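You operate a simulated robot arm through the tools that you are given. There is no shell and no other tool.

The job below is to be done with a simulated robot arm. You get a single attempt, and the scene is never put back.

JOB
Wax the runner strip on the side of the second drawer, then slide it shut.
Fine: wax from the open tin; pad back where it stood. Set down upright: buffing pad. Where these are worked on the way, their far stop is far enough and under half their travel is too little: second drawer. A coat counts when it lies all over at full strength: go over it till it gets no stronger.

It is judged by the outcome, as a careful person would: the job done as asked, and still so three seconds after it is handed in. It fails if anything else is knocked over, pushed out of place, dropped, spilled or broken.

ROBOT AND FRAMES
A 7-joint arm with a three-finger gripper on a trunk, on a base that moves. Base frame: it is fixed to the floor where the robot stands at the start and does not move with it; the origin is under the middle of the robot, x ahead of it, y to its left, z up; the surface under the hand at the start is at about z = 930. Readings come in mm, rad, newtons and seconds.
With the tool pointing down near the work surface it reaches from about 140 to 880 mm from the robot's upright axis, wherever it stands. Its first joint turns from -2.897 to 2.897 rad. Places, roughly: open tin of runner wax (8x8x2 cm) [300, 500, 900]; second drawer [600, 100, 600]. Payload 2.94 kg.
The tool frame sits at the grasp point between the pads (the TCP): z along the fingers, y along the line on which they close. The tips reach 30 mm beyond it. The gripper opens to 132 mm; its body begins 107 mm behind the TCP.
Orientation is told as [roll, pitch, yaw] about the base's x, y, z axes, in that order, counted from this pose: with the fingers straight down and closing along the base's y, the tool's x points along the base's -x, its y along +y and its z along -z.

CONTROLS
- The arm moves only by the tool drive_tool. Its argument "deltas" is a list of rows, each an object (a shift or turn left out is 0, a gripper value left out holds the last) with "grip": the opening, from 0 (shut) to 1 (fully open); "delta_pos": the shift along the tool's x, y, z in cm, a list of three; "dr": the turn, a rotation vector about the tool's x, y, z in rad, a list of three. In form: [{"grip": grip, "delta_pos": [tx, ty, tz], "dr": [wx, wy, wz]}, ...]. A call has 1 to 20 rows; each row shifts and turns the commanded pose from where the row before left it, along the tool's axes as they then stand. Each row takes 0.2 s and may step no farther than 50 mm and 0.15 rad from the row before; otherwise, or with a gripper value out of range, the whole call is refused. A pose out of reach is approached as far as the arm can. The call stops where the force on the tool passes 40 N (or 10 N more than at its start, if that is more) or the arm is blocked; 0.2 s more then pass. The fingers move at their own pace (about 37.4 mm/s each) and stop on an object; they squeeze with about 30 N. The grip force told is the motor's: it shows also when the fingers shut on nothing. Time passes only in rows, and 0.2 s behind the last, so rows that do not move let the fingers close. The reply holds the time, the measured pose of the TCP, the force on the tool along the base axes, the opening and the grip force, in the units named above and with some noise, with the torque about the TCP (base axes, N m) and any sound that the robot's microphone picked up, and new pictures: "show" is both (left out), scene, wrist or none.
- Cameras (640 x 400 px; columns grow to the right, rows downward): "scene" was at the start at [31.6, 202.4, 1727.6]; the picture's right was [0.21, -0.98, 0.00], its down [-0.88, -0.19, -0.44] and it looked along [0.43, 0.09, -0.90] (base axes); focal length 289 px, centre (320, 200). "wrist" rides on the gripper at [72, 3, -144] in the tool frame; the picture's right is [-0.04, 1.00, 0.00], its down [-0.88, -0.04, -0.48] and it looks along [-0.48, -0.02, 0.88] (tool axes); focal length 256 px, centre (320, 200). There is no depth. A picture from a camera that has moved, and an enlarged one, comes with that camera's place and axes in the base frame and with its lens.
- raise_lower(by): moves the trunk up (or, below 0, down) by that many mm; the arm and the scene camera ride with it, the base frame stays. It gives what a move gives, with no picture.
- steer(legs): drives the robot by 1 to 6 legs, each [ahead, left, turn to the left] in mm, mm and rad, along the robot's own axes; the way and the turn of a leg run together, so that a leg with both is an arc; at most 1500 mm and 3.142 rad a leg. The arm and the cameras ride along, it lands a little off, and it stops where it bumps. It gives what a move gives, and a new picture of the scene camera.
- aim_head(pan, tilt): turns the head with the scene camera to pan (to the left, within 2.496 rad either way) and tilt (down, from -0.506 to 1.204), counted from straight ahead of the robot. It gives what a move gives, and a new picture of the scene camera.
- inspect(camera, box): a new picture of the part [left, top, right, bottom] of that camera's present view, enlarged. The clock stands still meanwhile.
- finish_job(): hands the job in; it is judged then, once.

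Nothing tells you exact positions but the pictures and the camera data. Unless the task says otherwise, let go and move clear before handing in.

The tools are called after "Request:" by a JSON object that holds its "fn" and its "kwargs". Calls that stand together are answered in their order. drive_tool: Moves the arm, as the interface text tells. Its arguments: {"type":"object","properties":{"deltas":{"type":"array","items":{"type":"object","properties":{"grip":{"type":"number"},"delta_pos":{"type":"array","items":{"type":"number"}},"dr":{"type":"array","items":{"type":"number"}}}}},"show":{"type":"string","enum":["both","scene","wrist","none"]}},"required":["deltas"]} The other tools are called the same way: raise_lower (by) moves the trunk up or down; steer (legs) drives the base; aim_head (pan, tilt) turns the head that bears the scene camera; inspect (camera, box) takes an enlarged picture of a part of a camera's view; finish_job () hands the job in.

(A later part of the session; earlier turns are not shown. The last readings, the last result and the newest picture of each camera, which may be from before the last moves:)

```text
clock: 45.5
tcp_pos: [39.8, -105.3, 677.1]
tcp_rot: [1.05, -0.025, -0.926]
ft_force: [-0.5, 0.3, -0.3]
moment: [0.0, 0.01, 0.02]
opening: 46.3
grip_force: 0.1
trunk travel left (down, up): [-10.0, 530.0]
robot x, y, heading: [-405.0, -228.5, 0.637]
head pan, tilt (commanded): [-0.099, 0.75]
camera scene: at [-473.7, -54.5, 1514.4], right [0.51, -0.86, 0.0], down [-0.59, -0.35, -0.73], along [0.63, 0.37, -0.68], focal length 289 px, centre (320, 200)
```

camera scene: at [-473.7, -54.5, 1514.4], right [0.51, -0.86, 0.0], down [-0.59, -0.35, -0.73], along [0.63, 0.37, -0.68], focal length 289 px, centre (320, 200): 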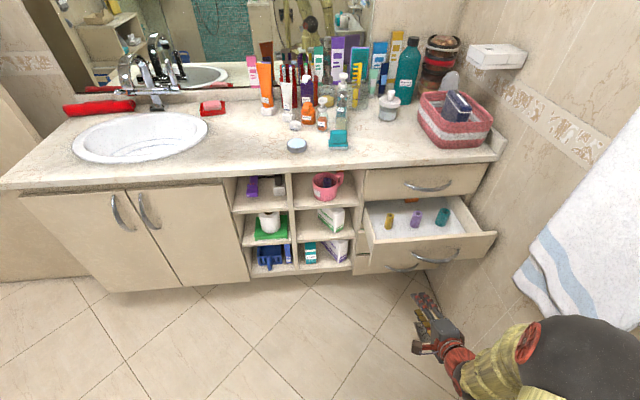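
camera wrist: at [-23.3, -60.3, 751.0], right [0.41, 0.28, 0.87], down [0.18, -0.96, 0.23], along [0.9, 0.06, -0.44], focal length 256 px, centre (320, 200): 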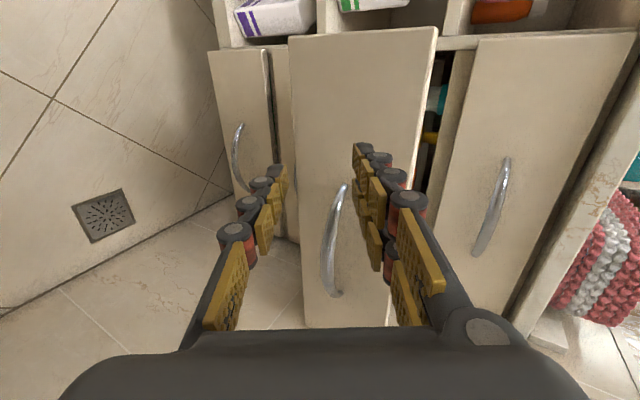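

Request:
{"fn": "drive_tool", "kwargs": {"deltas": [{"delta_pos": [-2.9, 1.14, 1.97]}, {"delta_pos": [-2.9, 1.14, 1.97]}, {"delta_pos": [-2.9, 1.14, 1.97]}, {"delta_pos": [-2.9, 1.14, 1.97]}, {"delta_pos": [-2.9, 1.14, 1.97]}]}}

```text
clock: 46.7
tcp_pos: [217.4, -152.9, 683.7]
tcp_rot: [1.051, -0.027, -0.925]
ft_force: [-0.2, -0.3, 0.5]
moment: [0.01, 0.0, -0.01]
opening: 46.3
grip_force: 0.1
trunk travel left (down, up): [-10.0, 530.0]
robot x, y, heading: [-408.2, -231.3, 0.633]
head pan, tilt (commanded): [-0.099, 0.75]
camera scene: at [-474.4, -54.7, 1514.3], right [0.51, -0.86, 0.0], down [-0.59, -0.35, -0.73], along [0.63, 0.37, -0.68], focal length 289 px, centre (320, 200)
camera wrist: at [73.8, -167.6, 756.3], right [0.41, 0.28, 0.87], down [0.18, -0.96, 0.23], along [0.89, 0.06, -0.44], focal length 256 px, centre (320, 200)
```

scene: 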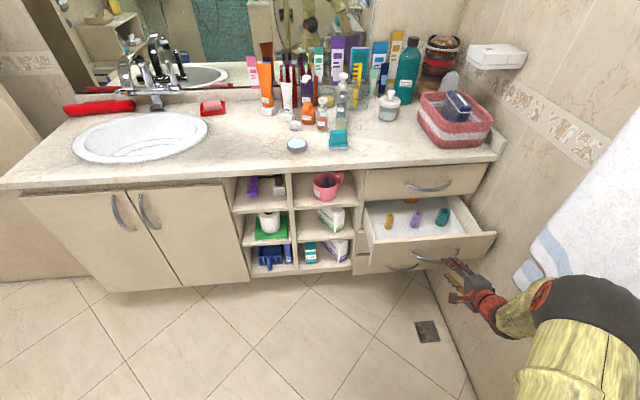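
wrist: 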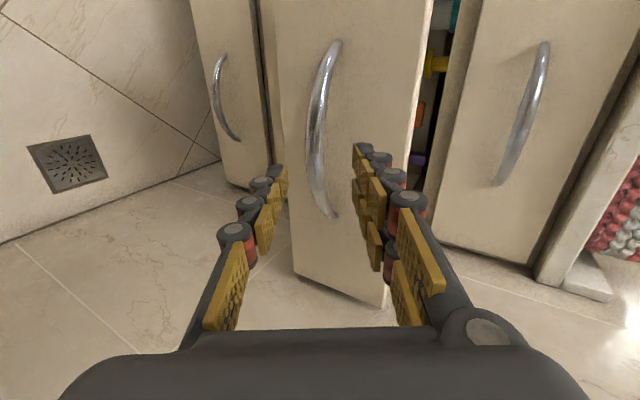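

Request:
{"fn": "drive_tool", "kwargs": {"deltas": [{"delta_pos": [0, -0.5, 2.0]}, {"delta_pos": [0, 0, 2.4]}, {"delta_pos": [0, 0, 2.4]}, {"grip": 0.0}, {}, {}, {}, {}], "show": "wrist"}}

```text
clock: 48.5
tcp_pos: [262.1, -119.2, 647.0]
tcp_rot: [1.055, -0.026, -0.924]
ft_force: [0.8, 2.1, 13.9]
moment: [1.27, 0.6, -0.43]
opening: 17.3
grip_force: 42.5
trunk travel left (down, up): [-10.0, 530.0]
robot x, y, heading: [-406.6, -228.8, 0.632]
head pan, tilt (commanded): [-0.099, 0.75]
camera wrist: at [120.0, -133.9, 719.0], right [0.41, 0.28, 0.87], down [0.18, -0.96, 0.23], along [0.9, 0.06, -0.44], focal length 256 px, centre (320, 200)
```

wrist: 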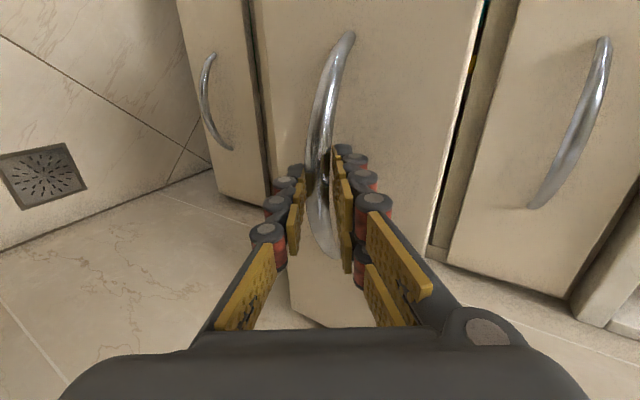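

The bar is gripped again with plenty of arm clearance this time. I'll pull slowly once more.

Request:
{"fn": "drive_tool", "kwargs": {"deltas": [{"delta_pos": [0, 0.1, -0.4]}, {"delta_pos": [0, -0.4, -0.693]}, {"delta_pos": [0, -0.6, -1.04]}, {"delta_pos": [0, -0.6, -1.04]}, {"delta_pos": [0, -0.6, -1.04]}, {"delta_pos": [0, -0.6, -1.04]}, {"delta_pos": [0, -0.6, -1.04]}, {"delta_pos": [0, -0.6, -1.04]}, {"delta_pos": [0, -0.4, -0.693]}]}}

```text
clock: 50.5
tcp_pos: [188.9, -172.8, 646.0]
tcp_rot: [1.051, -0.026, -0.923]
ft_force: [-3.3, 3.7, 2.4]
moment: [1.11, 0.76, -0.43]
opening: 17.3
grip_force: 43.3
trunk travel left (down, up): [-10.0, 530.0]
robot x, y, heading: [-408.3, -232.5, 0.641]
head pan, tilt (commanded): [-0.099, 0.75]
camera scene: at [-474.3, -54.7, 1514.4], right [0.51, -0.86, 0.0], down [-0.59, -0.35, -0.73], along [0.63, 0.37, -0.68], focal length 289 px, centre (320, 200)
camera wrist: at [46.3, -188.2, 719.6], right [0.41, 0.28, 0.87], down [0.18, -0.96, 0.23], along [0.89, 0.07, -0.44], focal length 256 px, centre (320, 200)
```

scene: 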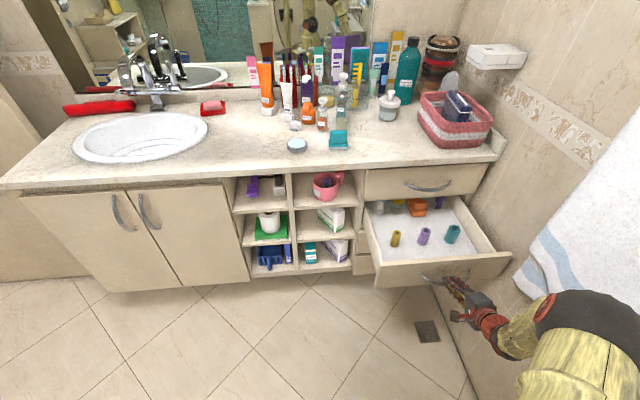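
wrist: 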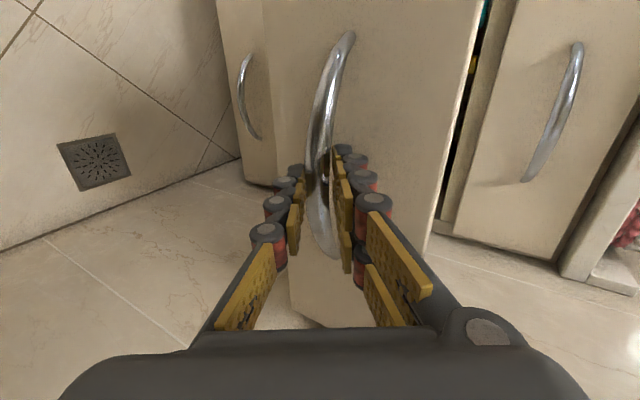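

It wasn't the stop after all: the drawer moved another 90 mm with little force. I'll continue.

Request:
{"fn": "drive_tool", "kwargs": {"deltas": [{"delta_pos": [0, -0.4, -0.693]}, {"delta_pos": [0, -0.6, -1.04]}, {"delta_pos": [0, -0.6, -1.04]}, {"delta_pos": [0, -0.6, -1.04]}, {"delta_pos": [0, -0.6, -1.04]}, {"delta_pos": [0, -0.6, -1.04]}, {"delta_pos": [0, -0.6, -1.04]}, {"delta_pos": [0, -0.6, -1.04]}, {"delta_pos": [0, -0.4, -0.693]}]}}

```text
clock: 51.5
tcp_pos: [159.7, -197.0, 650.4]
tcp_rot: [1.059, -0.03, -0.923]
ft_force: [14.7, 7.4, -9.9]
moment: [1.0, 0.72, -0.72]
opening: 18.1
grip_force: 43.0
trunk travel left (down, up): [-10.0, 530.0]
robot x, y, heading: [-408.7, -230.7, 0.637]
head pan, tilt (commanded): [-0.099, 0.75]
stopped in row 5: the force on the tool passed its limit at 88 N (the readings are from after the stop); the commanded pose is now the measured one
camera scene: at [-472.0, -53.9, 1514.3], right [0.51, -0.86, 0.0], down [-0.59, -0.35, -0.73], along [0.63, 0.37, -0.68], focal length 289 px, centre (320, 200)
camera wrist: at [16.4, -213.0, 721.8], right [0.4, 0.28, 0.87], down [0.18, -0.96, 0.23], along [0.9, 0.07, -0.43], focal length 256 px, centre (320, 200)
```

scene: 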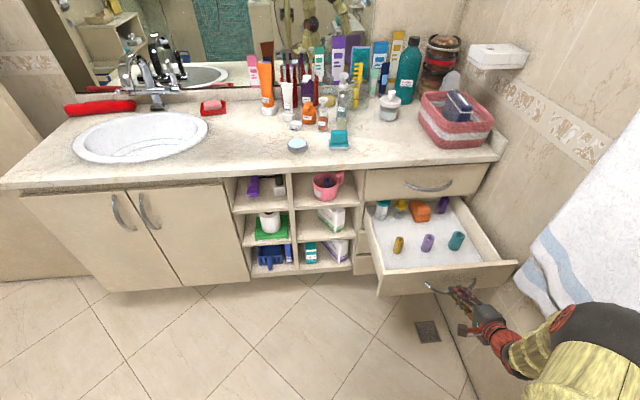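
wrist: 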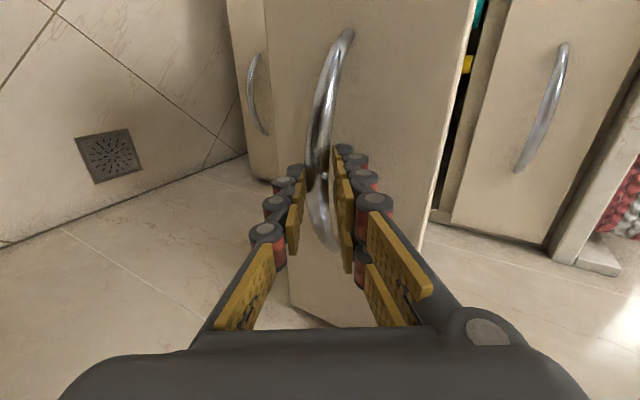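

This time the residual force points along the pull axis, so the drawer seems to be at its stop, about 320 mm out. I'll let go and back off.

Request:
{"fn": "drive_tool", "kwargs": {"deltas": [{"grip": 0.4}, {}, {}, {}, {"delta_pos": [0, 0, -1.5]}, {"delta_pos": [0, 0, -2.0]}, {"delta_pos": [0, 0, -2.0]}, {"delta_pos": [0, 0, -2.0]}]}}

Request:
{"fn": "inspect", "kwargs": {"camera": "scene", "box": [340, 180, 540, 305]}}

```text
clock: 53.4
tcp_pos: [104.9, -237.1, 687.7]
tcp_rot: [1.061, -0.032, -0.921]
ft_force: [0.2, -0.4, -0.4]
moment: [0.0, -0.01, 0.0]
opening: 52.7
grip_force: 0.0
trunk travel left (down, up): [-10.0, 530.0]
robot x, y, heading: [-410.4, -232.0, 0.641]
head pan, tilt (commanded): [-0.099, 0.75]
camera scene: at [-473.5, -54.5, 1514.4], right [0.51, -0.86, 0.0], down [-0.59, -0.35, -0.73], along [0.63, 0.37, -0.68], focal length 289 px, centre (320, 200)
camera wrist: at [-38.1, -252.8, 759.2], right [0.4, 0.28, 0.87], down [0.18, -0.96, 0.23], along [0.9, 0.07, -0.43], focal length 256 px, centre (320, 200)
```

scene: 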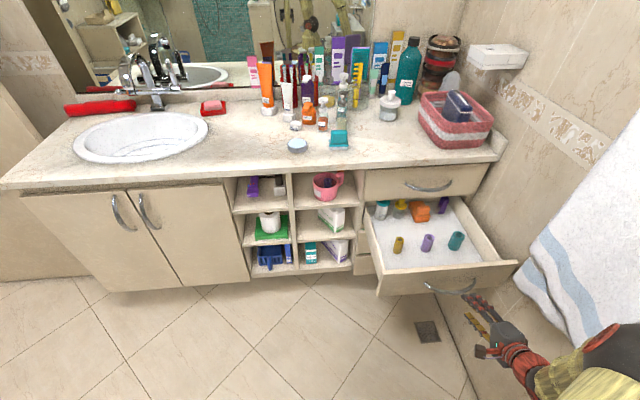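
wrist: 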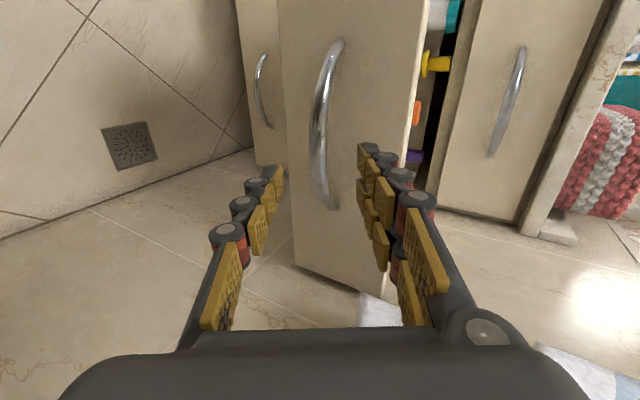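

```text
3.20 times, centred on (440, 242) of scene
camera zoom: at [-473.5, -54.5, 1514.4], right [0.51, -0.86, 0.0], down [-0.59, -0.35, -0.73], along [0.63, 0.37, -0.68], focal length 924 px, centre (-64, 64)
```

zoom: 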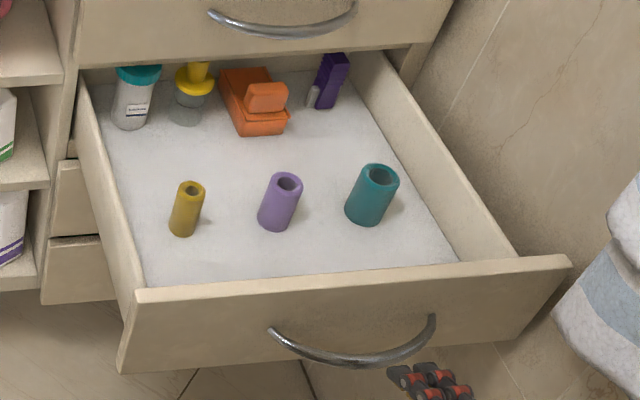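

All the items in the drawer are still upright. Next I'll turn the tool down again and lift it clear, then drive left to look at the drawer's left side.

Request:
{"fn": "drive_tool", "kwargs": {"deltas": [{"dr": [0.15, 0, 0]}, {"dr": [0.15, 0, 0]}, {"dr": [0.15, 0, 0]}, {"dr": [0.15, 0, 0]}, {"dr": [0.15, 0, 0]}, {"dr": [0.15, 0, 0]}, {"dr": [0.15, 0, 0]}, {"delta_pos": [0, 0, -4.5]}, {"delta_pos": [0, 0, -4.5]}, {"delta_pos": [0, 0, -4.5]}, {"delta_pos": [0, 0, -4.5]}, {"delta_pos": [0, 0, -4.5]}, {"delta_pos": [0, 0, -4.5]}, {"delta_pos": [0, 0, -4.5]}], "show": "scene"}}

```text
clock: 56.4
tcp_pos: [97.2, -230.1, 1003.1]
tcp_rot: [0.011, -0.032, -0.92]
ft_force: [-0.4, -0.2, -0.7]
moment: [-0.03, 0.04, -0.05]
opening: 53.1
grip_force: 0.0
trunk travel left (down, up): [-10.0, 530.0]
robot x, y, heading: [-407.3, -232.0, 0.637]
head pan, tilt (commanded): [-0.099, 0.75]
camera scene: at [-473.6, -54.5, 1514.4], right [0.51, -0.86, 0.0], down [-0.59, -0.35, -0.73], along [0.63, 0.37, -0.68], focal length 289 px, centre (320, 200)
```

scene: 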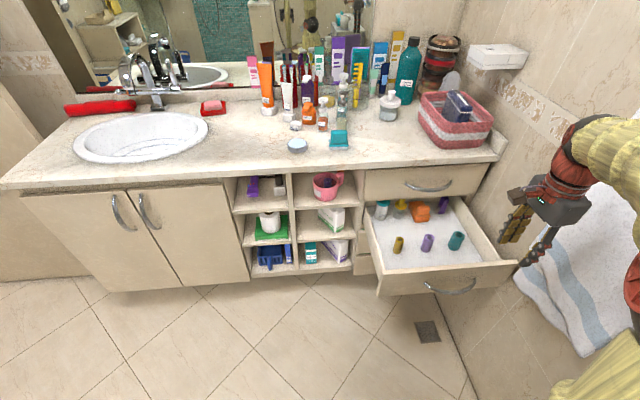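

The tool is up and clear. I'll bring the arm in front of the robot, lift it a bit more, then drive left and forward to a spot left of the open drawer.

Request:
{"fn": "drive_tool", "kwargs": {"deltas": [{"delta_pos": [5, 0, 0]}, {"delta_pos": [4, 0, -3]}, {"delta_pos": [4, 0, -3]}, {"delta_pos": [4, 0, -3]}, {"delta_pos": [4, 0, -3]}, {"delta_pos": [4, 0, 0]}], "show": "none"}}

Request:
{"fn": "steer", "kwargs": {"legs": [[0, 366, 0]]}}

```text
clock: 57.8
tcp_pos: [-58.3, -30.3, 1114.6]
tcp_rot: [0.008, -0.032, -0.921]
ft_force: [-0.3, -0.8, 0.0]
moment: [0.03, 0.04, -0.03]
opening: 52.6
grip_force: 0.1
trunk travel left (down, up): [-10.0, 530.0]
robot x, y, heading: [-406.3, -228.0, 0.633]
head pan, tilt (commanded): [-0.099, 0.75]
```

```text
clock: 60.1
tcp_pos: [-275.2, 263.8, 1115.5]
tcp_rot: [0.012, -0.031, -0.918]
ft_force: [0.6, 0.0, 0.6]
moment: [0.0, -0.01, -0.01]
opening: 52.9
grip_force: 0.1
trunk travel left (down, up): [-10.0, 530.0]
robot x, y, heading: [-624.4, 60.7, 0.64]
head pan, tilt (commanded): [-0.099, 0.75]
camera scene: at [-691.1, 238.3, 1514.4], right [0.51, -0.86, 0.0], down [-0.59, -0.35, -0.73], along [0.63, 0.38, -0.68], focal length 289 px, centre (320, 200)
```

scene: 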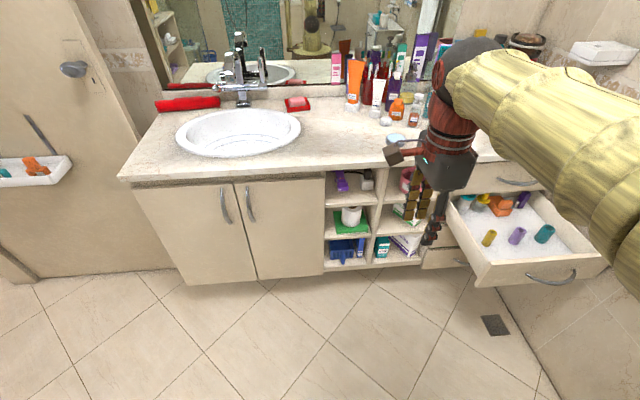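

Request:
{"fn": "inspect", "kwargs": {"camera": "scene", "box": [410, 170, 610, 295]}}

```text
3.20 times, centred on (510, 232) of scene
camera zoom: at [-691.1, 238.3, 1514.4], right [0.51, -0.86, 0.0], down [-0.59, -0.35, -0.73], along [0.63, 0.38, -0.68], focal length 924 px, centre (-288, 96)
```

zoom: 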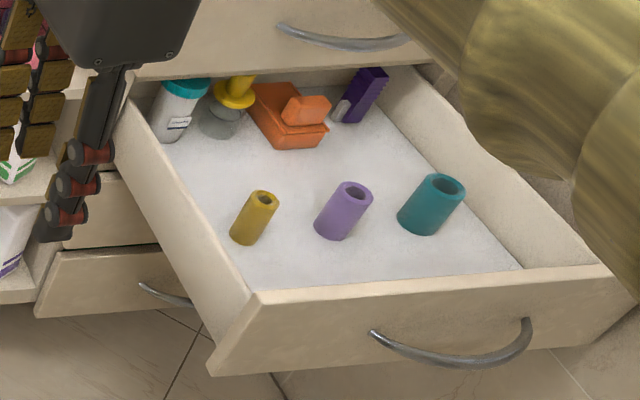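

Request:
{"fn": "steer", "kwargs": {"legs": [[0, 0, -0.01], [470, 0, 0]]}}

Request:
{"fn": "aim_head", "kwargs": {"pan": -1.0, "tilt": 0.85}}

```text
clock: 63.2
tcp_pos: [106.7, 538.5, 1115.6]
tcp_rot: [0.011, -0.032, -0.926]
ft_force: [0.6, -0.5, 0.7]
moment: [0.02, -0.01, 0.0]
opening: 52.9
grip_force: 0.0
trunk travel left (down, up): [-10.0, 530.0]
robot x, y, heading: [-244.8, 339.2, 0.634]
head pan, tilt (commanded): [-0.099, 0.75]
camera scene: at [-309.5, 516.0, 1514.4], right [0.51, -0.86, 0.0], down [-0.59, -0.35, -0.73], along [0.63, 0.37, -0.68], focal length 289 px, centre (320, 200)
```

scene: 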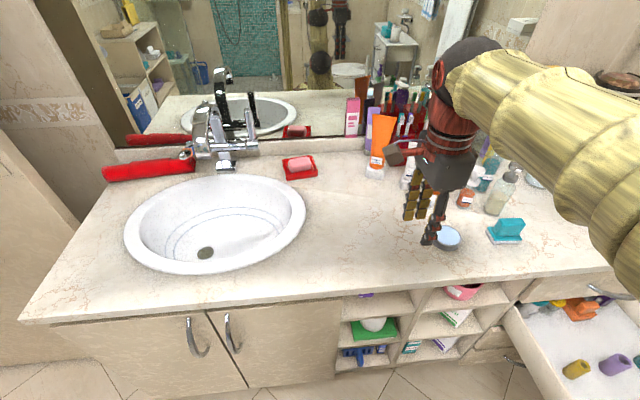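

```text
clock: 64.4
tcp_pos: [106.6, 539.0, 1115.4]
tcp_rot: [0.011, -0.032, -0.927]
ft_force: [1.3, 0.3, -0.2]
moment: [0.02, 0.0, -0.03]
opening: 52.9
grip_force: 0.0
trunk travel left (down, up): [-10.0, 530.0]
robot x, y, heading: [-246.8, 337.0, 0.635]
head pan, tilt (commanded): [-1.0, 0.85]
camera scene: at [-307.9, 445.9, 1506.4], right [-0.36, -0.93, 0.0], down [-0.7, 0.27, -0.66], along [0.62, -0.24, -0.75], focal length 289 px, centre (320, 200)
```

scene: 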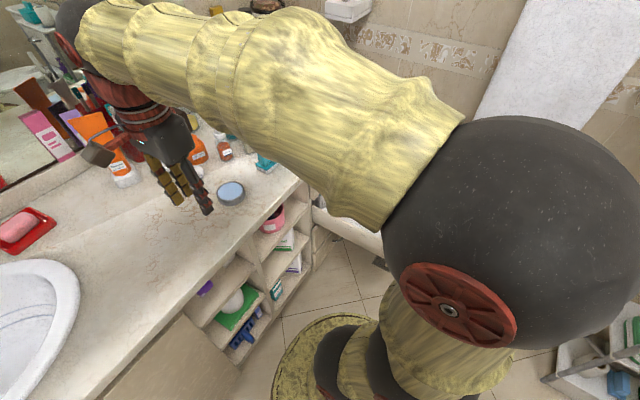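

The arm blocks the view of the drawer's side, so I'll swing it left over the sink's front, high up, to uncover it.

Request:
{"fn": "drive_tool", "kwargs": {"deltas": [{"delta_pos": [4.7, -1.5, 0]}, {"delta_pos": [4.7, -1.5, 0]}, {"delta_pos": [4.7, -1.5, 0]}, {"delta_pos": [4.7, -1.5, 0]}, {"delta_pos": [4.7, -1.5, 0]}, {"delta_pos": [4.7, -1.5, 0]}, {"delta_pos": [4.7, -1.5, 0]}, {"delta_pos": [3.2, -3.8, 0]}, {"delta_pos": [3.2, -3.8, 0]}, {"delta_pos": [3.2, -3.8, 0]}, {"delta_pos": [3.2, -3.8, 0]}, {"delta_pos": [3.2, -3.8, 0]}], "show": "scene"}}

```text
clock: 67.0
tcp_pos: [-422.5, 752.4, 1097.5]
tcp_rot: [0.009, -0.031, -0.926]
ft_force: [-0.2, -0.2, 0.6]
moment: [0.01, 0.07, 0.02]
opening: 52.6
grip_force: 0.0
trunk travel left (down, up): [-10.0, 530.0]
robot x, y, heading: [-245.8, 340.9, 0.633]
head pan, tilt (commanded): [-1.0, 0.85]
camera scene: at [-307.8, 446.0, 1506.3], right [-0.36, -0.93, 0.0], down [-0.7, 0.27, -0.66], along [0.62, -0.24, -0.75], focal length 289 px, centre (320, 200)
```

scene: 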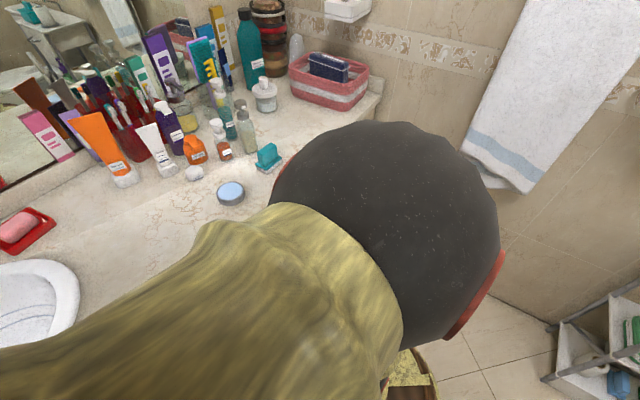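

The shoulder still hides it. I'll turn the robot to face along the counter toward the drawer's left side, which puts the head camera on the counter side. From there the pad, tin and strip should all be in reach.

Request:
{"fn": "steer", "kwargs": {"legs": [[0, 0, -1.571], [-185, 0, 0]]}}

Request:
{"fn": "aim_head", "kwargs": {"pan": -0.1, "tilt": 0.85}}

```text
clock: 72.4
tcp_pos: [59.4, 665.3, 1097.4]
tcp_rot: [0.01, -0.032, -2.502]
ft_force: [-0.4, -0.2, 0.0]
moment: [0.01, 0.01, -0.03]
opening: 53.1
grip_force: 0.1
trunk travel left (down, up): [-10.0, 530.0]
robot x, y, heading: [-354.9, 490.2, -0.939]
head pan, tilt (commanded): [-1.0, 0.85]
camera scene: at [-245.8, 551.6, 1506.3], right [-0.93, 0.36, 0.0], down [0.27, 0.7, -0.66], along [-0.24, -0.61, -0.75], focal length 289 px, centre (320, 200)
```

scene: 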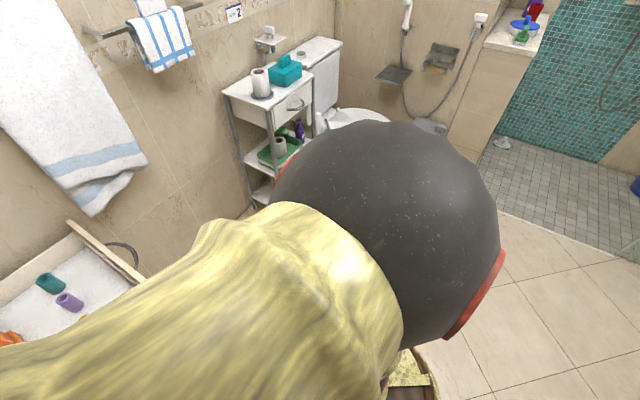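

```text
clock: 73.6
tcp_pos: [59.2, 665.5, 1097.8]
tcp_rot: [0.012, -0.031, -2.501]
ft_force: [0.3, -0.1, 1.2]
moment: [0.06, 0.0, 0.0]
opening: 53.0
grip_force: 0.0
trunk travel left (down, up): [-10.0, 530.0]
robot x, y, heading: [-354.5, 489.0, -0.937]
head pan, tilt (commanded): [-0.099, 0.85]
camera scene: at [-178.2, 557.2, 1506.3], right [-0.86, -0.5, 0.0], down [-0.38, 0.65, -0.66], along [0.33, -0.57, -0.75], focal length 289 px, centre (320, 200)
```

scene: 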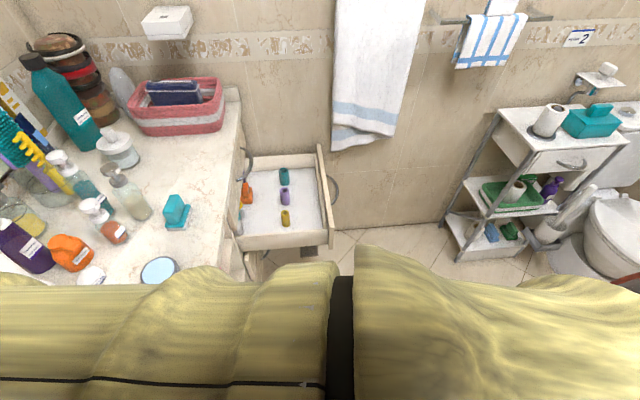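

Request:
{"fn": "inspect", "kwargs": {"camera": "scene", "box": [220, 180, 360, 270]}}

```text
4.44 times, centred on (290, 225) of scene
camera zoom: at [-178.2, 557.2, 1506.3], right [-0.86, -0.5, 0.0], down [-0.38, 0.65, -0.66], along [0.33, -0.57, -0.75], focal length 1283 px, centre (453, 89)
```

zoom: 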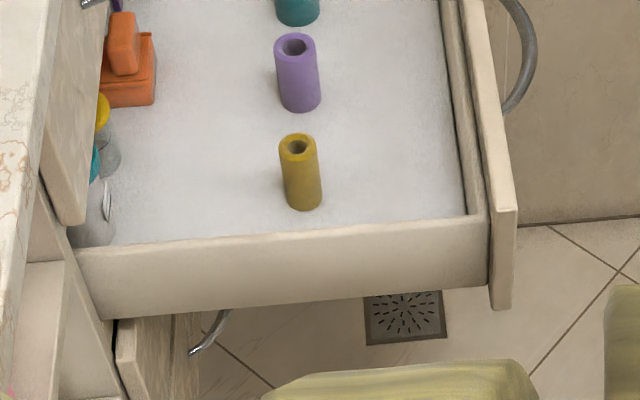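

Request:
{"fn": "inspect", "kwargs": {"camera": "scene", "box": [232, 222, 284, 256]}}

Request:
{"fn": "inspect", "kwargs": {"camera": "scene", "box": [284, 218, 336, 252]}}

Request:
{"fn": "inspect", "kwargs": {"camera": "scene", "box": [230, 140, 350, 215]}}

```text
11.76 times, centred on (258, 239) of scene
camera zoom: at [-178.2, 557.2, 1506.3], right [-0.86, -0.5, 0.0], down [-0.38, 0.65, -0.66], along [0.33, -0.57, -0.75], focal length 3397 px, centre (1049, -259)
```

zoom: 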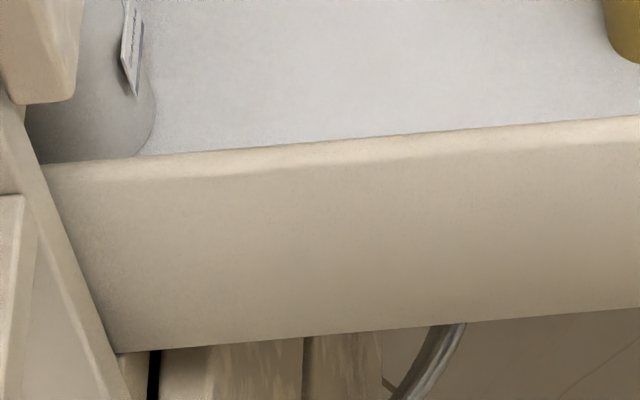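

```text
11.76 times, centred on (310, 235) of scene
camera zoom: at [-178.2, 557.2, 1506.3], right [-0.86, -0.5, 0.0], down [-0.38, 0.65, -0.66], along [0.33, -0.57, -0.75], focal length 3397 px, centre (438, -212)
```

zoom: 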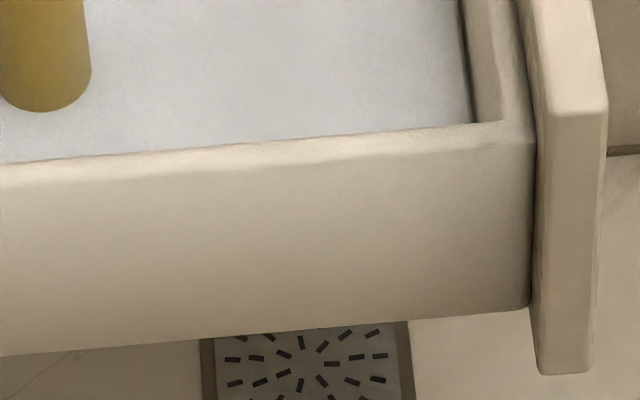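

```text
5.33 times, centred on (290, 178) of scene
camera zoom: at [-178.2, 557.2, 1506.3], right [-0.86, -0.5, 0.0], down [-0.38, 0.65, -0.66], along [0.33, -0.57, -0.75], focal length 1540 px, centre (480, 320)
```

zoom: 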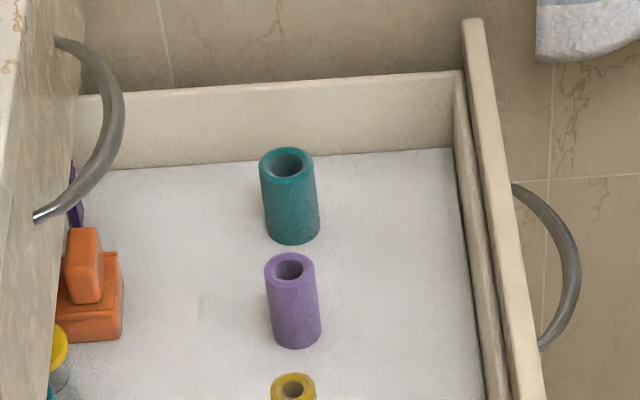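

I see no visible strip on the drawer's left side from above, only a plain panel. I'll bring the wrist camera round to look at it squarely, retracting off the counter first, then yawing and lowering.

Request:
{"fn": "drive_tool", "kwargs": {"deltas": [{"delta_pos": [-3.4, 2.9, 0]}, {"delta_pos": [-3.4, 2.9, 0]}, {"delta_pos": [-3.4, 2.9, 0]}, {"delta_pos": [-3.4, 2.9, 0]}, {"delta_pos": [-3.4, 2.9, 0]}, {"delta_pos": [-3.4, 2.9, 0]}, {"delta_pos": [-3.4, 2.9, 0]}], "show": "none"}}

Request:
{"fn": "drive_tool", "kwargs": {"deltas": [{"dr": [0, 0, -0.1428], "delta_pos": [0, 0, 2.6]}, {"dr": [0, 0, -0.1428], "delta_pos": [0, 0, 2.6]}, {"dr": [0, 0, -0.1428], "delta_pos": [0, 0, 2.6]}, {"dr": [0, 0, -0.1428], "delta_pos": [0, 0, 2.6]}, {"dr": [0, 0, -0.1428], "delta_pos": [0, 0, 2.6]}, {"dr": [0, 0, -0.1428], "delta_pos": [0, 0, 2.6]}, {"dr": [0, 0, -0.1428], "delta_pos": [0, 0, 2.6]}, {"dr": [0, 0, -0.1428], "delta_pos": [0, 0, 2.6]}, {"dr": [0, 0, -0.1428], "delta_pos": [0, 0, 2.6]}, {"dr": [0, 0, -0.1428], "delta_pos": [0, 0, 2.6]}, {"dr": [0, 0, -0.1428], "delta_pos": [0, 0, 2.6]}]}}

```text
clock: 75.2
tcp_pos: [-10.8, 361.2, 1107.5]
tcp_rot: [0.012, -0.031, -2.498]
ft_force: [0.6, 0.5, 0.7]
moment: [-0.01, 0.0, -0.02]
opening: 52.5
grip_force: 0.1
trunk travel left (down, up): [-10.0, 530.0]
robot x, y, heading: [-354.1, 491.7, -0.939]
head pan, tilt (commanded): [-0.099, 0.85]
```

```text
clock: 77.6
tcp_pos: [-15.7, 352.5, 822.5]
tcp_rot: [-0.033, -0.009, -0.927]
ft_force: [1.0, -0.1, 0.5]
moment: [0.01, -0.02, 0.01]
opening: 52.7
grip_force: 0.1
trunk travel left (down, up): [-10.0, 530.0]
robot x, y, heading: [-356.0, 491.7, -0.946]
head pan, tilt (commanded): [-0.099, 0.85]
camera scene: at [-178.3, 557.1, 1506.3], right [-0.86, -0.5, 0.0], down [-0.38, 0.65, -0.66], along [0.33, -0.57, -0.75], focal length 289 px, centre (320, 200)
camera wrist: at [-53.4, 416.0, 965.8], right [0.82, 0.56, -0.03], down [0.51, -0.71, 0.49], along [0.25, -0.42, -0.87], focal length 256 px, centre (320, 200)
```

scene: 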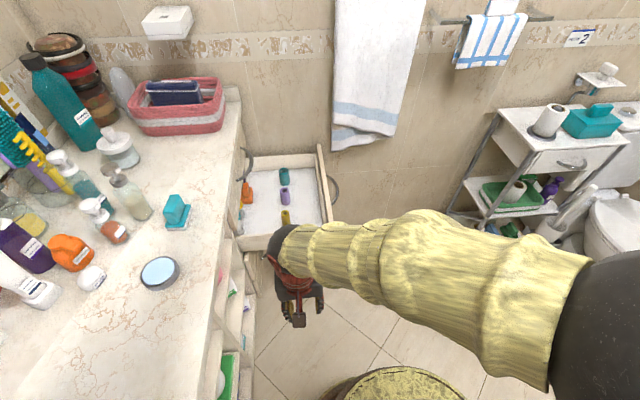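
wrist: 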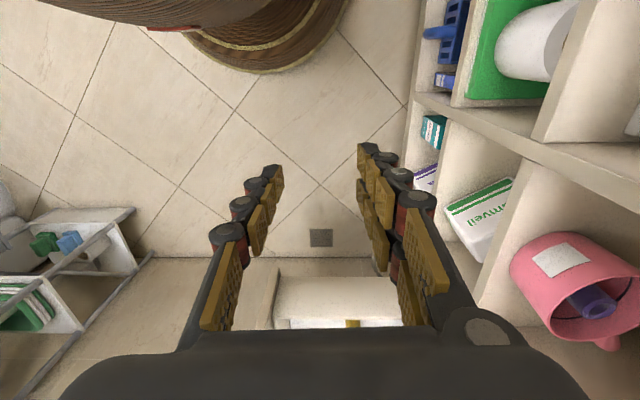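

Request:
{"fn": "drive_tool", "kwargs": {"deltas": [{"delta_pos": [0, 0, 3]}, {"delta_pos": [0, 0, 3]}, {"dr": [0, -0.15, 0]}, {"dr": [0, -0.15, 0]}, {"dr": [0, -0.15, 0]}, {"dr": [0, -0.15, 0]}, {"dr": [0, -0.15, 0]}, {"dr": [0, -0.15, 0]}]}}

```text
clock: 79.4
tcp_pos: [-16.7, 351.6, 762.5]
tcp_rot: [-0.051, -0.912, -0.891]
ft_force: [0.4, 0.1, 0.4]
moment: [0.01, 0.02, 0.0]
opening: 52.6
grip_force: 0.0
trunk travel left (down, up): [-10.0, 530.0]
robot x, y, heading: [-356.8, 492.7, -0.942]
head pan, tilt (commanded): [-0.099, 0.85]
camera scene: at [-178.2, 557.1, 1506.3], right [-0.86, -0.5, 0.0], down [-0.38, 0.65, -0.66], along [0.33, -0.57, -0.75], focal length 289 px, centre (320, 200)
camera wrist: at [-107.3, 480.2, 793.6], right [0.82, 0.58, 0.0], down [0.09, -0.13, 0.99], along [0.57, -0.81, -0.16], focal length 256 px, centre (320, 200)
```

scene: 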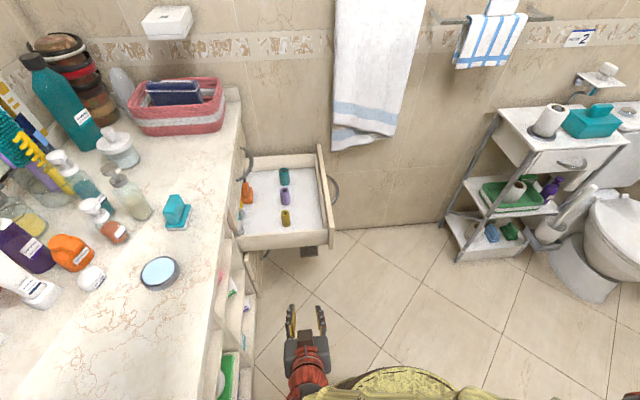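
wrist: 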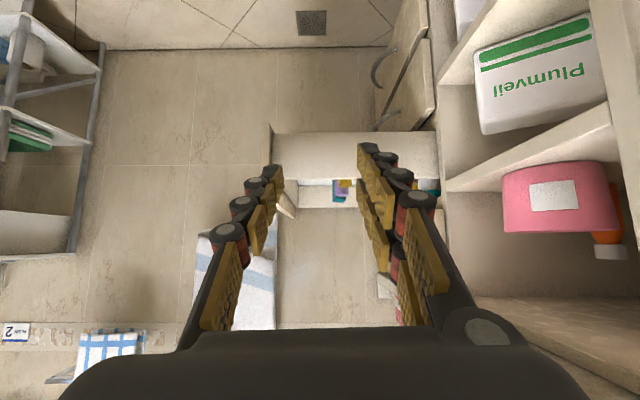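

Request:
{"fn": "inspect", "kwargs": {"camera": "wrist", "box": [250, 100, 450, 225]}}

```text
3.20 times, centred on (350, 162) of wrist
camera zoom: at [-107.3, 480.2, 793.6], right [0.82, 0.58, 0.0], down [0.09, -0.13, 0.99], along [0.57, -0.81, -0.16], focal length 819 px, centre (224, 320)
```

zoom: 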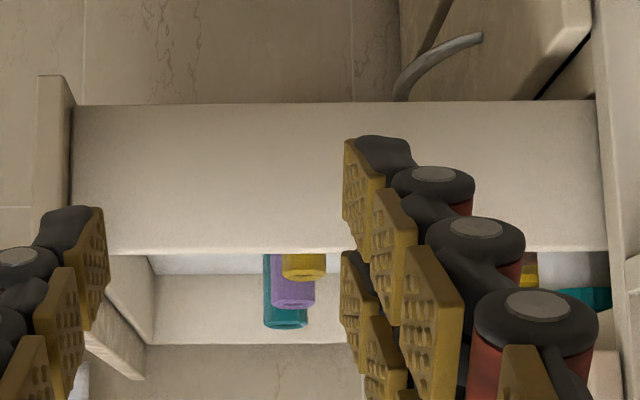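

The exposed left side panel (n≈100–405, z≈592–682) is plain, and the right side faces the wall with hardly a gap. So the strip must lie on this left face and will show once waxed. Now I'll get the pad: tool back down, lift, and move over the counter.

Request:
{"fn": "drive_tool", "kwargs": {"deltas": [{"dr": [0, 0.15, 0]}, {"dr": [0, 0.15, 0]}, {"dr": [0, 0.15, 0]}, {"dr": [0, 0.15, 0]}, {"dr": [0, 0.15, 0]}, {"dr": [0, 0.15, 0]}, {"dr": [-0.033, 0.01, 0.014]}, {"delta_pos": [0, 0, -5]}, {"delta_pos": [0, 0, -5]}, {"delta_pos": [0, 0, -5]}, {"delta_pos": [0, 0, -5]}, {"delta_pos": [0, 0, -5]}, {"delta_pos": [0, 0, -5]}, {"delta_pos": [0, 0, -5]}], "show": "none"}}

Request:
{"fn": "drive_tool", "kwargs": {"deltas": [{"delta_pos": [-3.5, 3.5, 0]}, {"delta_pos": [-3.5, 3.5, 0]}, {"delta_pos": [-3.5, 3.5, 0]}, {"delta_pos": [-3.5, 3.5, 0]}, {"delta_pos": [-3.5, 3.5, 0]}, {"delta_pos": [-3.0, 3.5, 0]}, {"grip": 0.55}]}}

```text
clock: 82.4
tcp_pos: [-17.3, 351.0, 1111.2]
tcp_rot: [0.001, -0.003, -0.944]
ft_force: [0.5, 0.1, 0.7]
moment: [-0.04, 0.0, 0.04]
opening: 52.8
grip_force: 0.0
trunk travel left (down, up): [-10.0, 530.0]
robot x, y, heading: [-357.0, 487.6, -0.944]
head pan, tilt (commanded): [-0.099, 0.85]
```

```text
clock: 84.0
tcp_pos: [274.0, 308.2, 1111.6]
tcp_rot: [0.0, 0.0, -0.944]
ft_force: [0.6, -0.9, -0.3]
moment: [0.03, 0.04, 0.0]
opening: 72.4
grip_force: 0.1
trunk travel left (down, up): [-10.0, 530.0]
robot x, y, heading: [-353.9, 488.2, -0.943]
head pan, tilt (commanded): [-0.099, 0.85]
camera scene: at [-177.4, 556.9, 1506.3], right [-0.86, -0.5, 0.0], down [-0.38, 0.65, -0.66], along [0.33, -0.57, -0.75], focal length 289 px, centre (320, 200)
camera wrist: at [234.2, 368.2, 1256.5], right [0.83, 0.55, 0.0], down [0.48, -0.73, 0.48], along [0.26, -0.4, -0.88], focal length 256 px, centre (320, 200)
```

scene: 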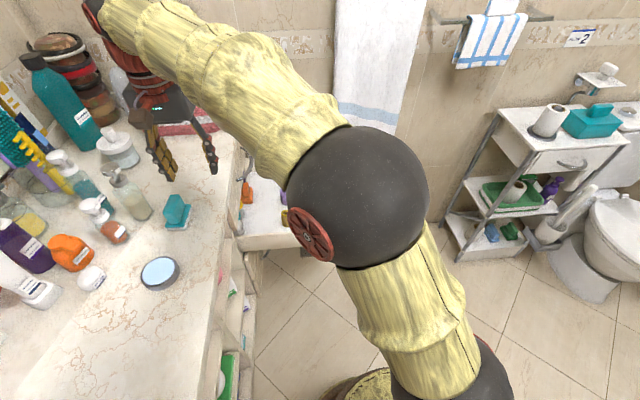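
wrist: 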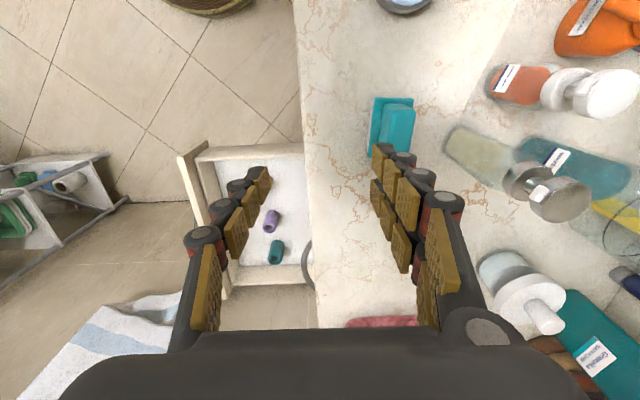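

Request:
{"fn": "inspect", "kwargs": {"camera": "wrist", "box": [340, 80, 440, 180]}}

```text
4.00 times, centred on (390, 130) of wrist
camera zoom: at [234.2, 368.2, 1256.5], right [0.83, 0.55, 0.0], down [0.48, -0.73, 0.48], along [0.26, -0.4, -0.88], focal length 1024 px, centre (40, 480)
```

zoom: 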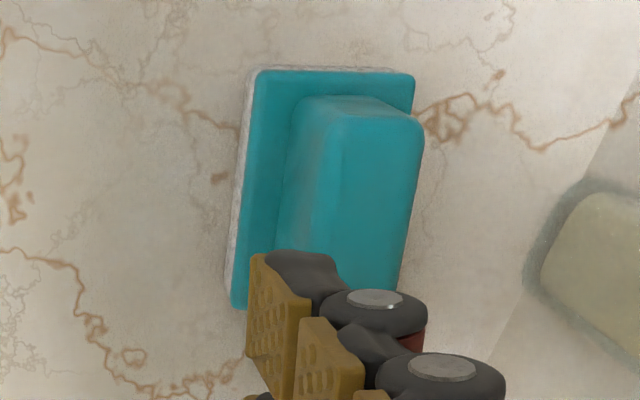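

Request:
{"fn": "inspect", "kwargs": {"camera": "scene", "box": [60, 130, 220, 260]}}

Request:
{"fn": "inspect", "kwargs": {"camera": "wrist", "box": [400, 60, 640, 210]}}

```text
3.08 times, centred on (140, 195) of scene
camera zoom: at [-177.4, 556.9, 1506.3], right [-0.86, -0.5, 0.0], down [-0.38, 0.65, -0.66], along [0.33, -0.57, -0.75], focal length 888 px, centre (874, 215)
```

zoom: 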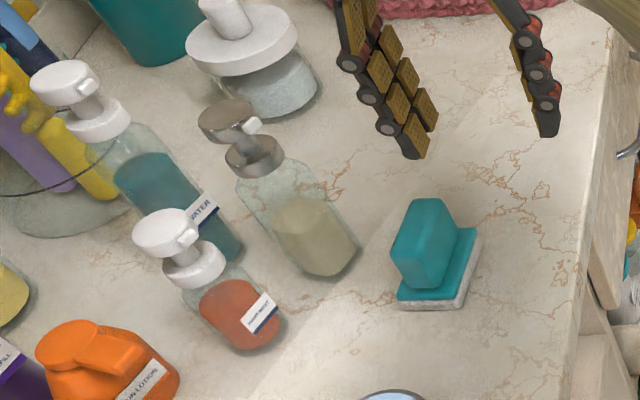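

```text
2.67 times, centred on (520, 135) of wrist
camera zoom: at [234.2, 368.2, 1256.5], right [0.83, 0.55, 0.0], down [0.48, -0.73, 0.48], along [0.26, -0.4, -0.88], focal length 683 px, centre (-213, 373)
```

zoom: 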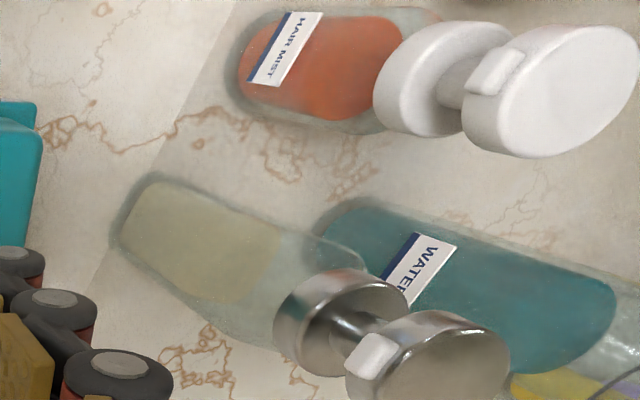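

The pad spans n≈463–509 and e≈50–118, turned about −0.055 rad, with its handle top at z≈992. A pump bottle stands at n≥560, so I'll narrow the opening, align, and move above the handle.

Request:
{"fn": "drive_tool", "kwargs": {"deltas": [{"grip": 0.4, "dr": [0, 0, 0.055]}, {"delta_pos": [0.1, 2.8, 0]}, {"delta_pos": [0, 2.8, 0]}, {"delta_pos": [0, 2.8, 0]}, {"delta_pos": [0, 0, 2.0]}, {"delta_pos": [0, 0, 2.0]}]}}

```text
clock: 85.4
tcp_pos: [343.4, 354.8, 1071.7]
tcp_rot: [0.002, 0.001, -0.998]
ft_force: [-0.5, 0.4, -0.2]
moment: [-0.01, 0.01, -0.01]
opening: 52.9
grip_force: 0.1
trunk travel left (down, up): [-10.0, 530.0]
robot x, y, heading: [-357.2, 489.4, -0.939]
head pan, tilt (commanded): [-0.099, 0.85]
camera scene: at [-177.9, 557.0, 1506.3], right [-0.86, -0.5, 0.0], down [-0.38, 0.65, -0.66], along [0.33, -0.57, -0.75], focal length 289 px, centre (320, 200)
camera wrist: at [307.7, 417.2, 1216.8], right [0.86, 0.5, 0.0], down [0.44, -0.76, 0.48], along [0.24, -0.41, -0.88], focal length 256 px, centre (320, 200)
```

scene: 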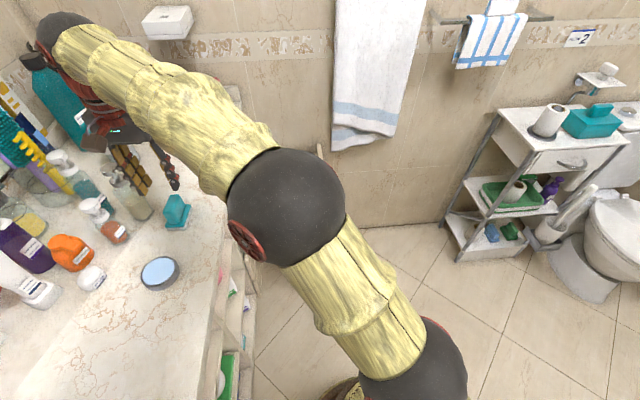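
wrist: 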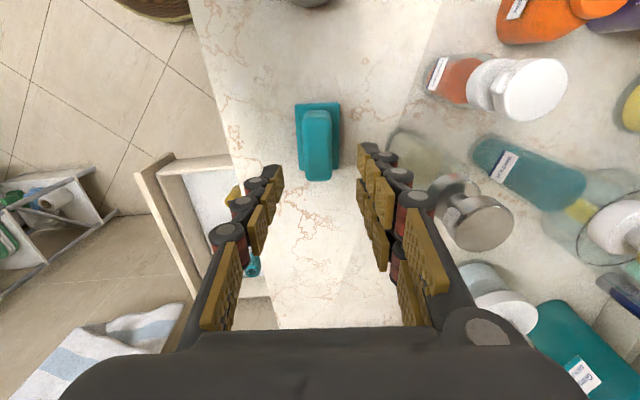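

The pad sits centred between the fingers, so I'll descend to the handle.

Request:
{"fn": "drive_tool", "kwargs": {"deltas": [{"delta_pos": [0.3, 0, 2.5]}, {"delta_pos": [0, 0, 2.5]}, {"delta_pos": [0, 0, 1.5]}, {"delta_pos": [0, 0, 1.2]}, {}]}}

Request:
{"fn": "inspect", "kwargs": {"camera": "wrist", "box": [240, 90, 400, 240]}}

```text
clock: 86.6
tcp_pos: [342.9, 356.5, 995.6]
tcp_rot: [0.001, -0.001, -1.0]
ft_force: [0.9, -0.3, 0.2]
moment: [-0.01, -0.03, -0.05]
opening: 52.8
grip_force: 0.1
trunk travel left (down, up): [-10.0, 530.0]
robot x, y, heading: [-355.3, 492.7, -0.943]
head pan, tilt (commanded): [-0.099, 0.85]
camera scene: at [-177.8, 557.0, 1506.3], right [-0.86, -0.5, 0.0], down [-0.38, 0.65, -0.66], along [0.33, -0.57, -0.75], focal length 289 px, centre (320, 200)
camera wrist: at [305.9, 418.9, 1140.0], right [0.86, 0.5, 0.0], down [0.44, -0.76, 0.48], along [0.24, -0.41, -0.88], focal length 256 px, centre (320, 200)
```

scene: 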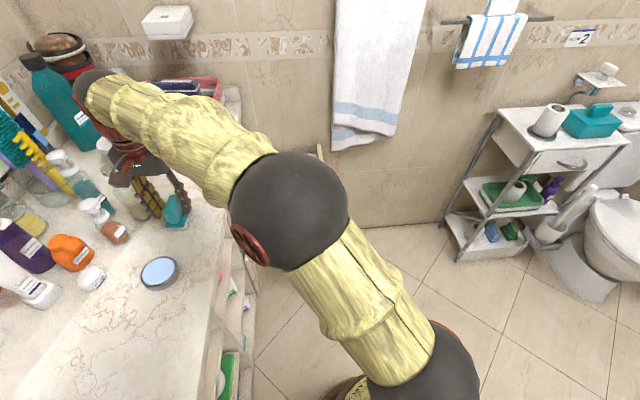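
wrist: 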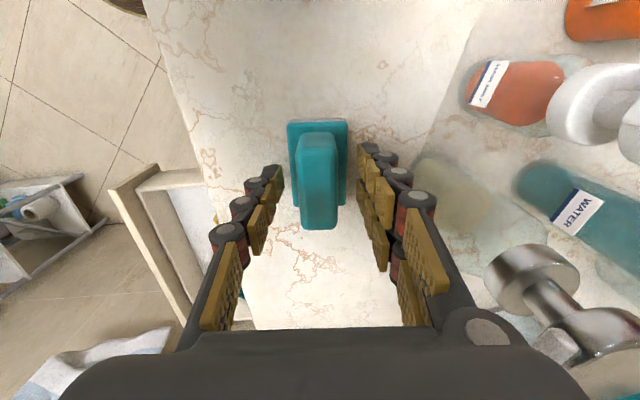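

```text
2.67 times, centred on (320, 165) of wrist
camera zoom: at [305.9, 418.9, 1140.0], right [0.86, 0.5, 0.0], down [0.44, -0.76, 0.48], along [0.24, -0.41, -0.88], focal length 683 px, centre (320, 293)
```

zoom: 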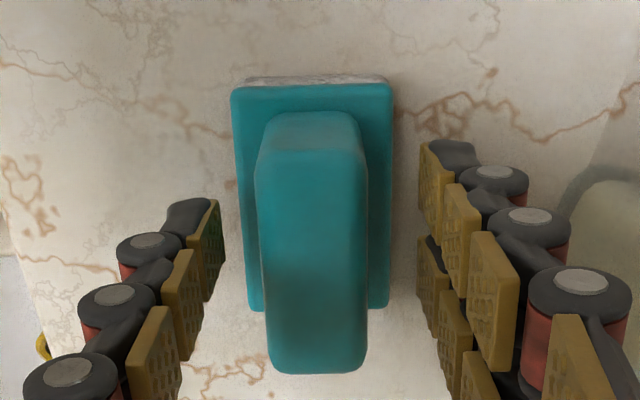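

The alignment looks good. I'll lower a touch more and close on the handle.

Request:
{"fn": "drive_tool", "kwargs": {"deltas": [{"delta_pos": [0, 0, 0.6]}, {"grip": 0.0}, {}, {}, {}, {}], "show": "wrist"}}

```text
clock: 88.0
tcp_pos: [341.8, 356.4, 989.4]
tcp_rot: [0.0, 0.001, -0.999]
ft_force: [0.7, -0.1, 0.6]
moment: [0.01, 0.01, 0.01]
opening: 25.2
grip_force: 30.2
trunk travel left (down, up): [-10.0, 530.0]
robot x, y, heading: [-356.9, 489.2, -0.943]
head pan, tilt (commanded): [-0.099, 0.85]
camera wrist: at [305.8, 419.1, 1134.0], right [0.86, 0.5, 0.0], down [0.44, -0.76, 0.48], along [0.24, -0.41, -0.88], focal length 256 px, centre (320, 200)
```

wrist: 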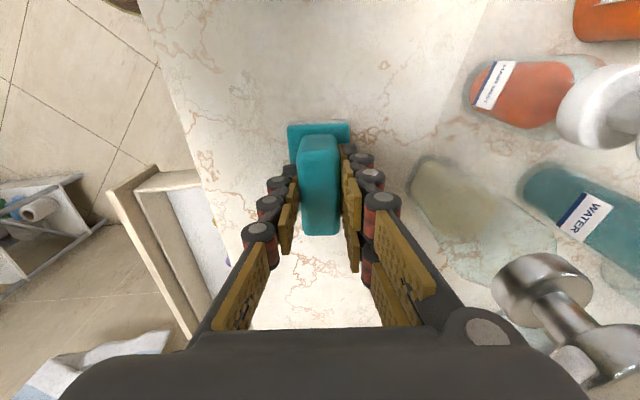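

The pad handle is held at a 25 mm opening, and its home TCP was [342, 356.5, 989.5], yaw −1.0. I'll lift straight up and check the tin's exact place.

Request:
{"fn": "drive_tool", "kwargs": {"deltas": [{"delta_pos": [0, 0, -1.5]}, {"delta_pos": [0, 0, -2.5]}, {"delta_pos": [0, 0, -3]}, {"delta_pos": [0, 0, -2]}, {"delta_pos": [3, 0, 0]}, {"delta_pos": [4, 0, 0]}]}}

Request:
{"fn": "inspect", "kwargs": {"camera": "scene", "box": [120, 180, 240, 310]}}

Request:
{"fn": "inspect", "kwargs": {"camera": "wrist", "box": [220, 0, 420, 240]}}

```text
clock: 89.4
tcp_pos: [303.4, 414.4, 1080.7]
tcp_rot: [0.001, -0.002, -0.998]
ft_force: [-0.1, -0.5, 0.0]
moment: [0.04, 0.05, 0.0]
opening: 0.1
grip_force: 28.3
trunk travel left (down, up): [-10.0, 530.0]
robot x, y, heading: [-353.0, 489.3, -0.944]
head pan, tilt (commanded): [-0.099, 0.85]
camera scene: at [-178.0, 556.7, 1506.4], right [-0.86, -0.5, 0.0], down [-0.38, 0.65, -0.66], along [0.33, -0.57, -0.75], focal length 289 px, centre (320, 200)
camera wrist: at [266.6, 478.0, 1224.7], right [0.86, 0.5, 0.0], down [0.44, -0.76, 0.48], along [0.24, -0.41, -0.88], focal length 256 px, centre (320, 200)
```

scene: 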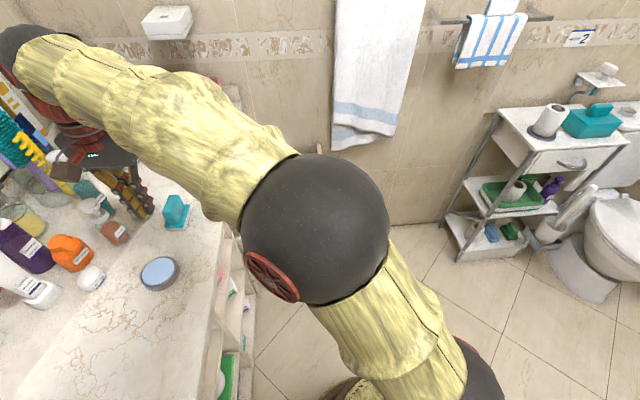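
wrist: 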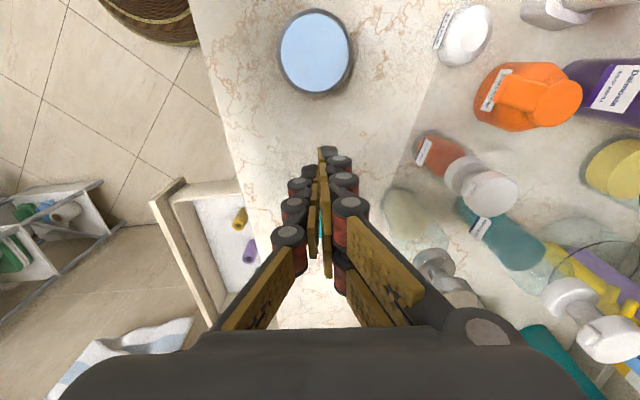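

```text
3.08 times, centred on (180, 245) of scene
camera zoom: at [-178.0, 556.7, 1506.4], right [-0.86, -0.5, 0.0], down [-0.38, 0.65, -0.66], along [0.33, -0.57, -0.75], focal length 888 px, centre (751, 62)
```

zoom: 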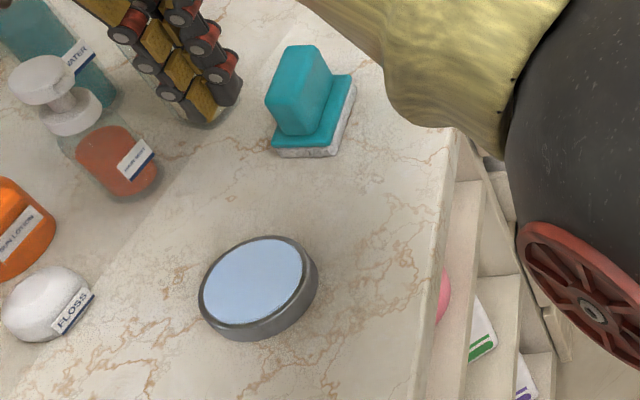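

```text
1.67 times, centred on (320, 120) of wrist
camera zoom: at [266.6, 478.0, 1224.7], right [0.86, 0.5, 0.0], down [0.44, -0.76, 0.48], along [0.24, -0.41, -0.88], focal length 427 px, centre (320, 333)
```

zoom: 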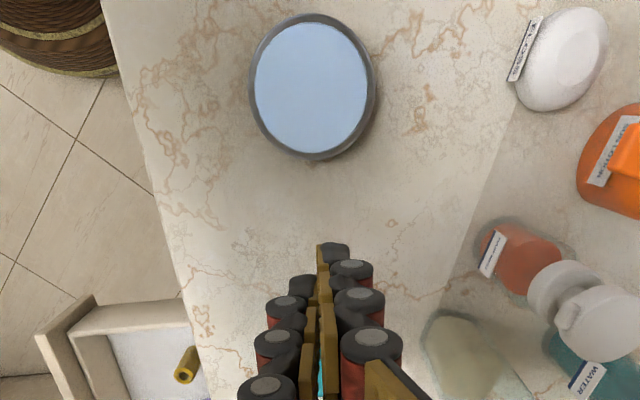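

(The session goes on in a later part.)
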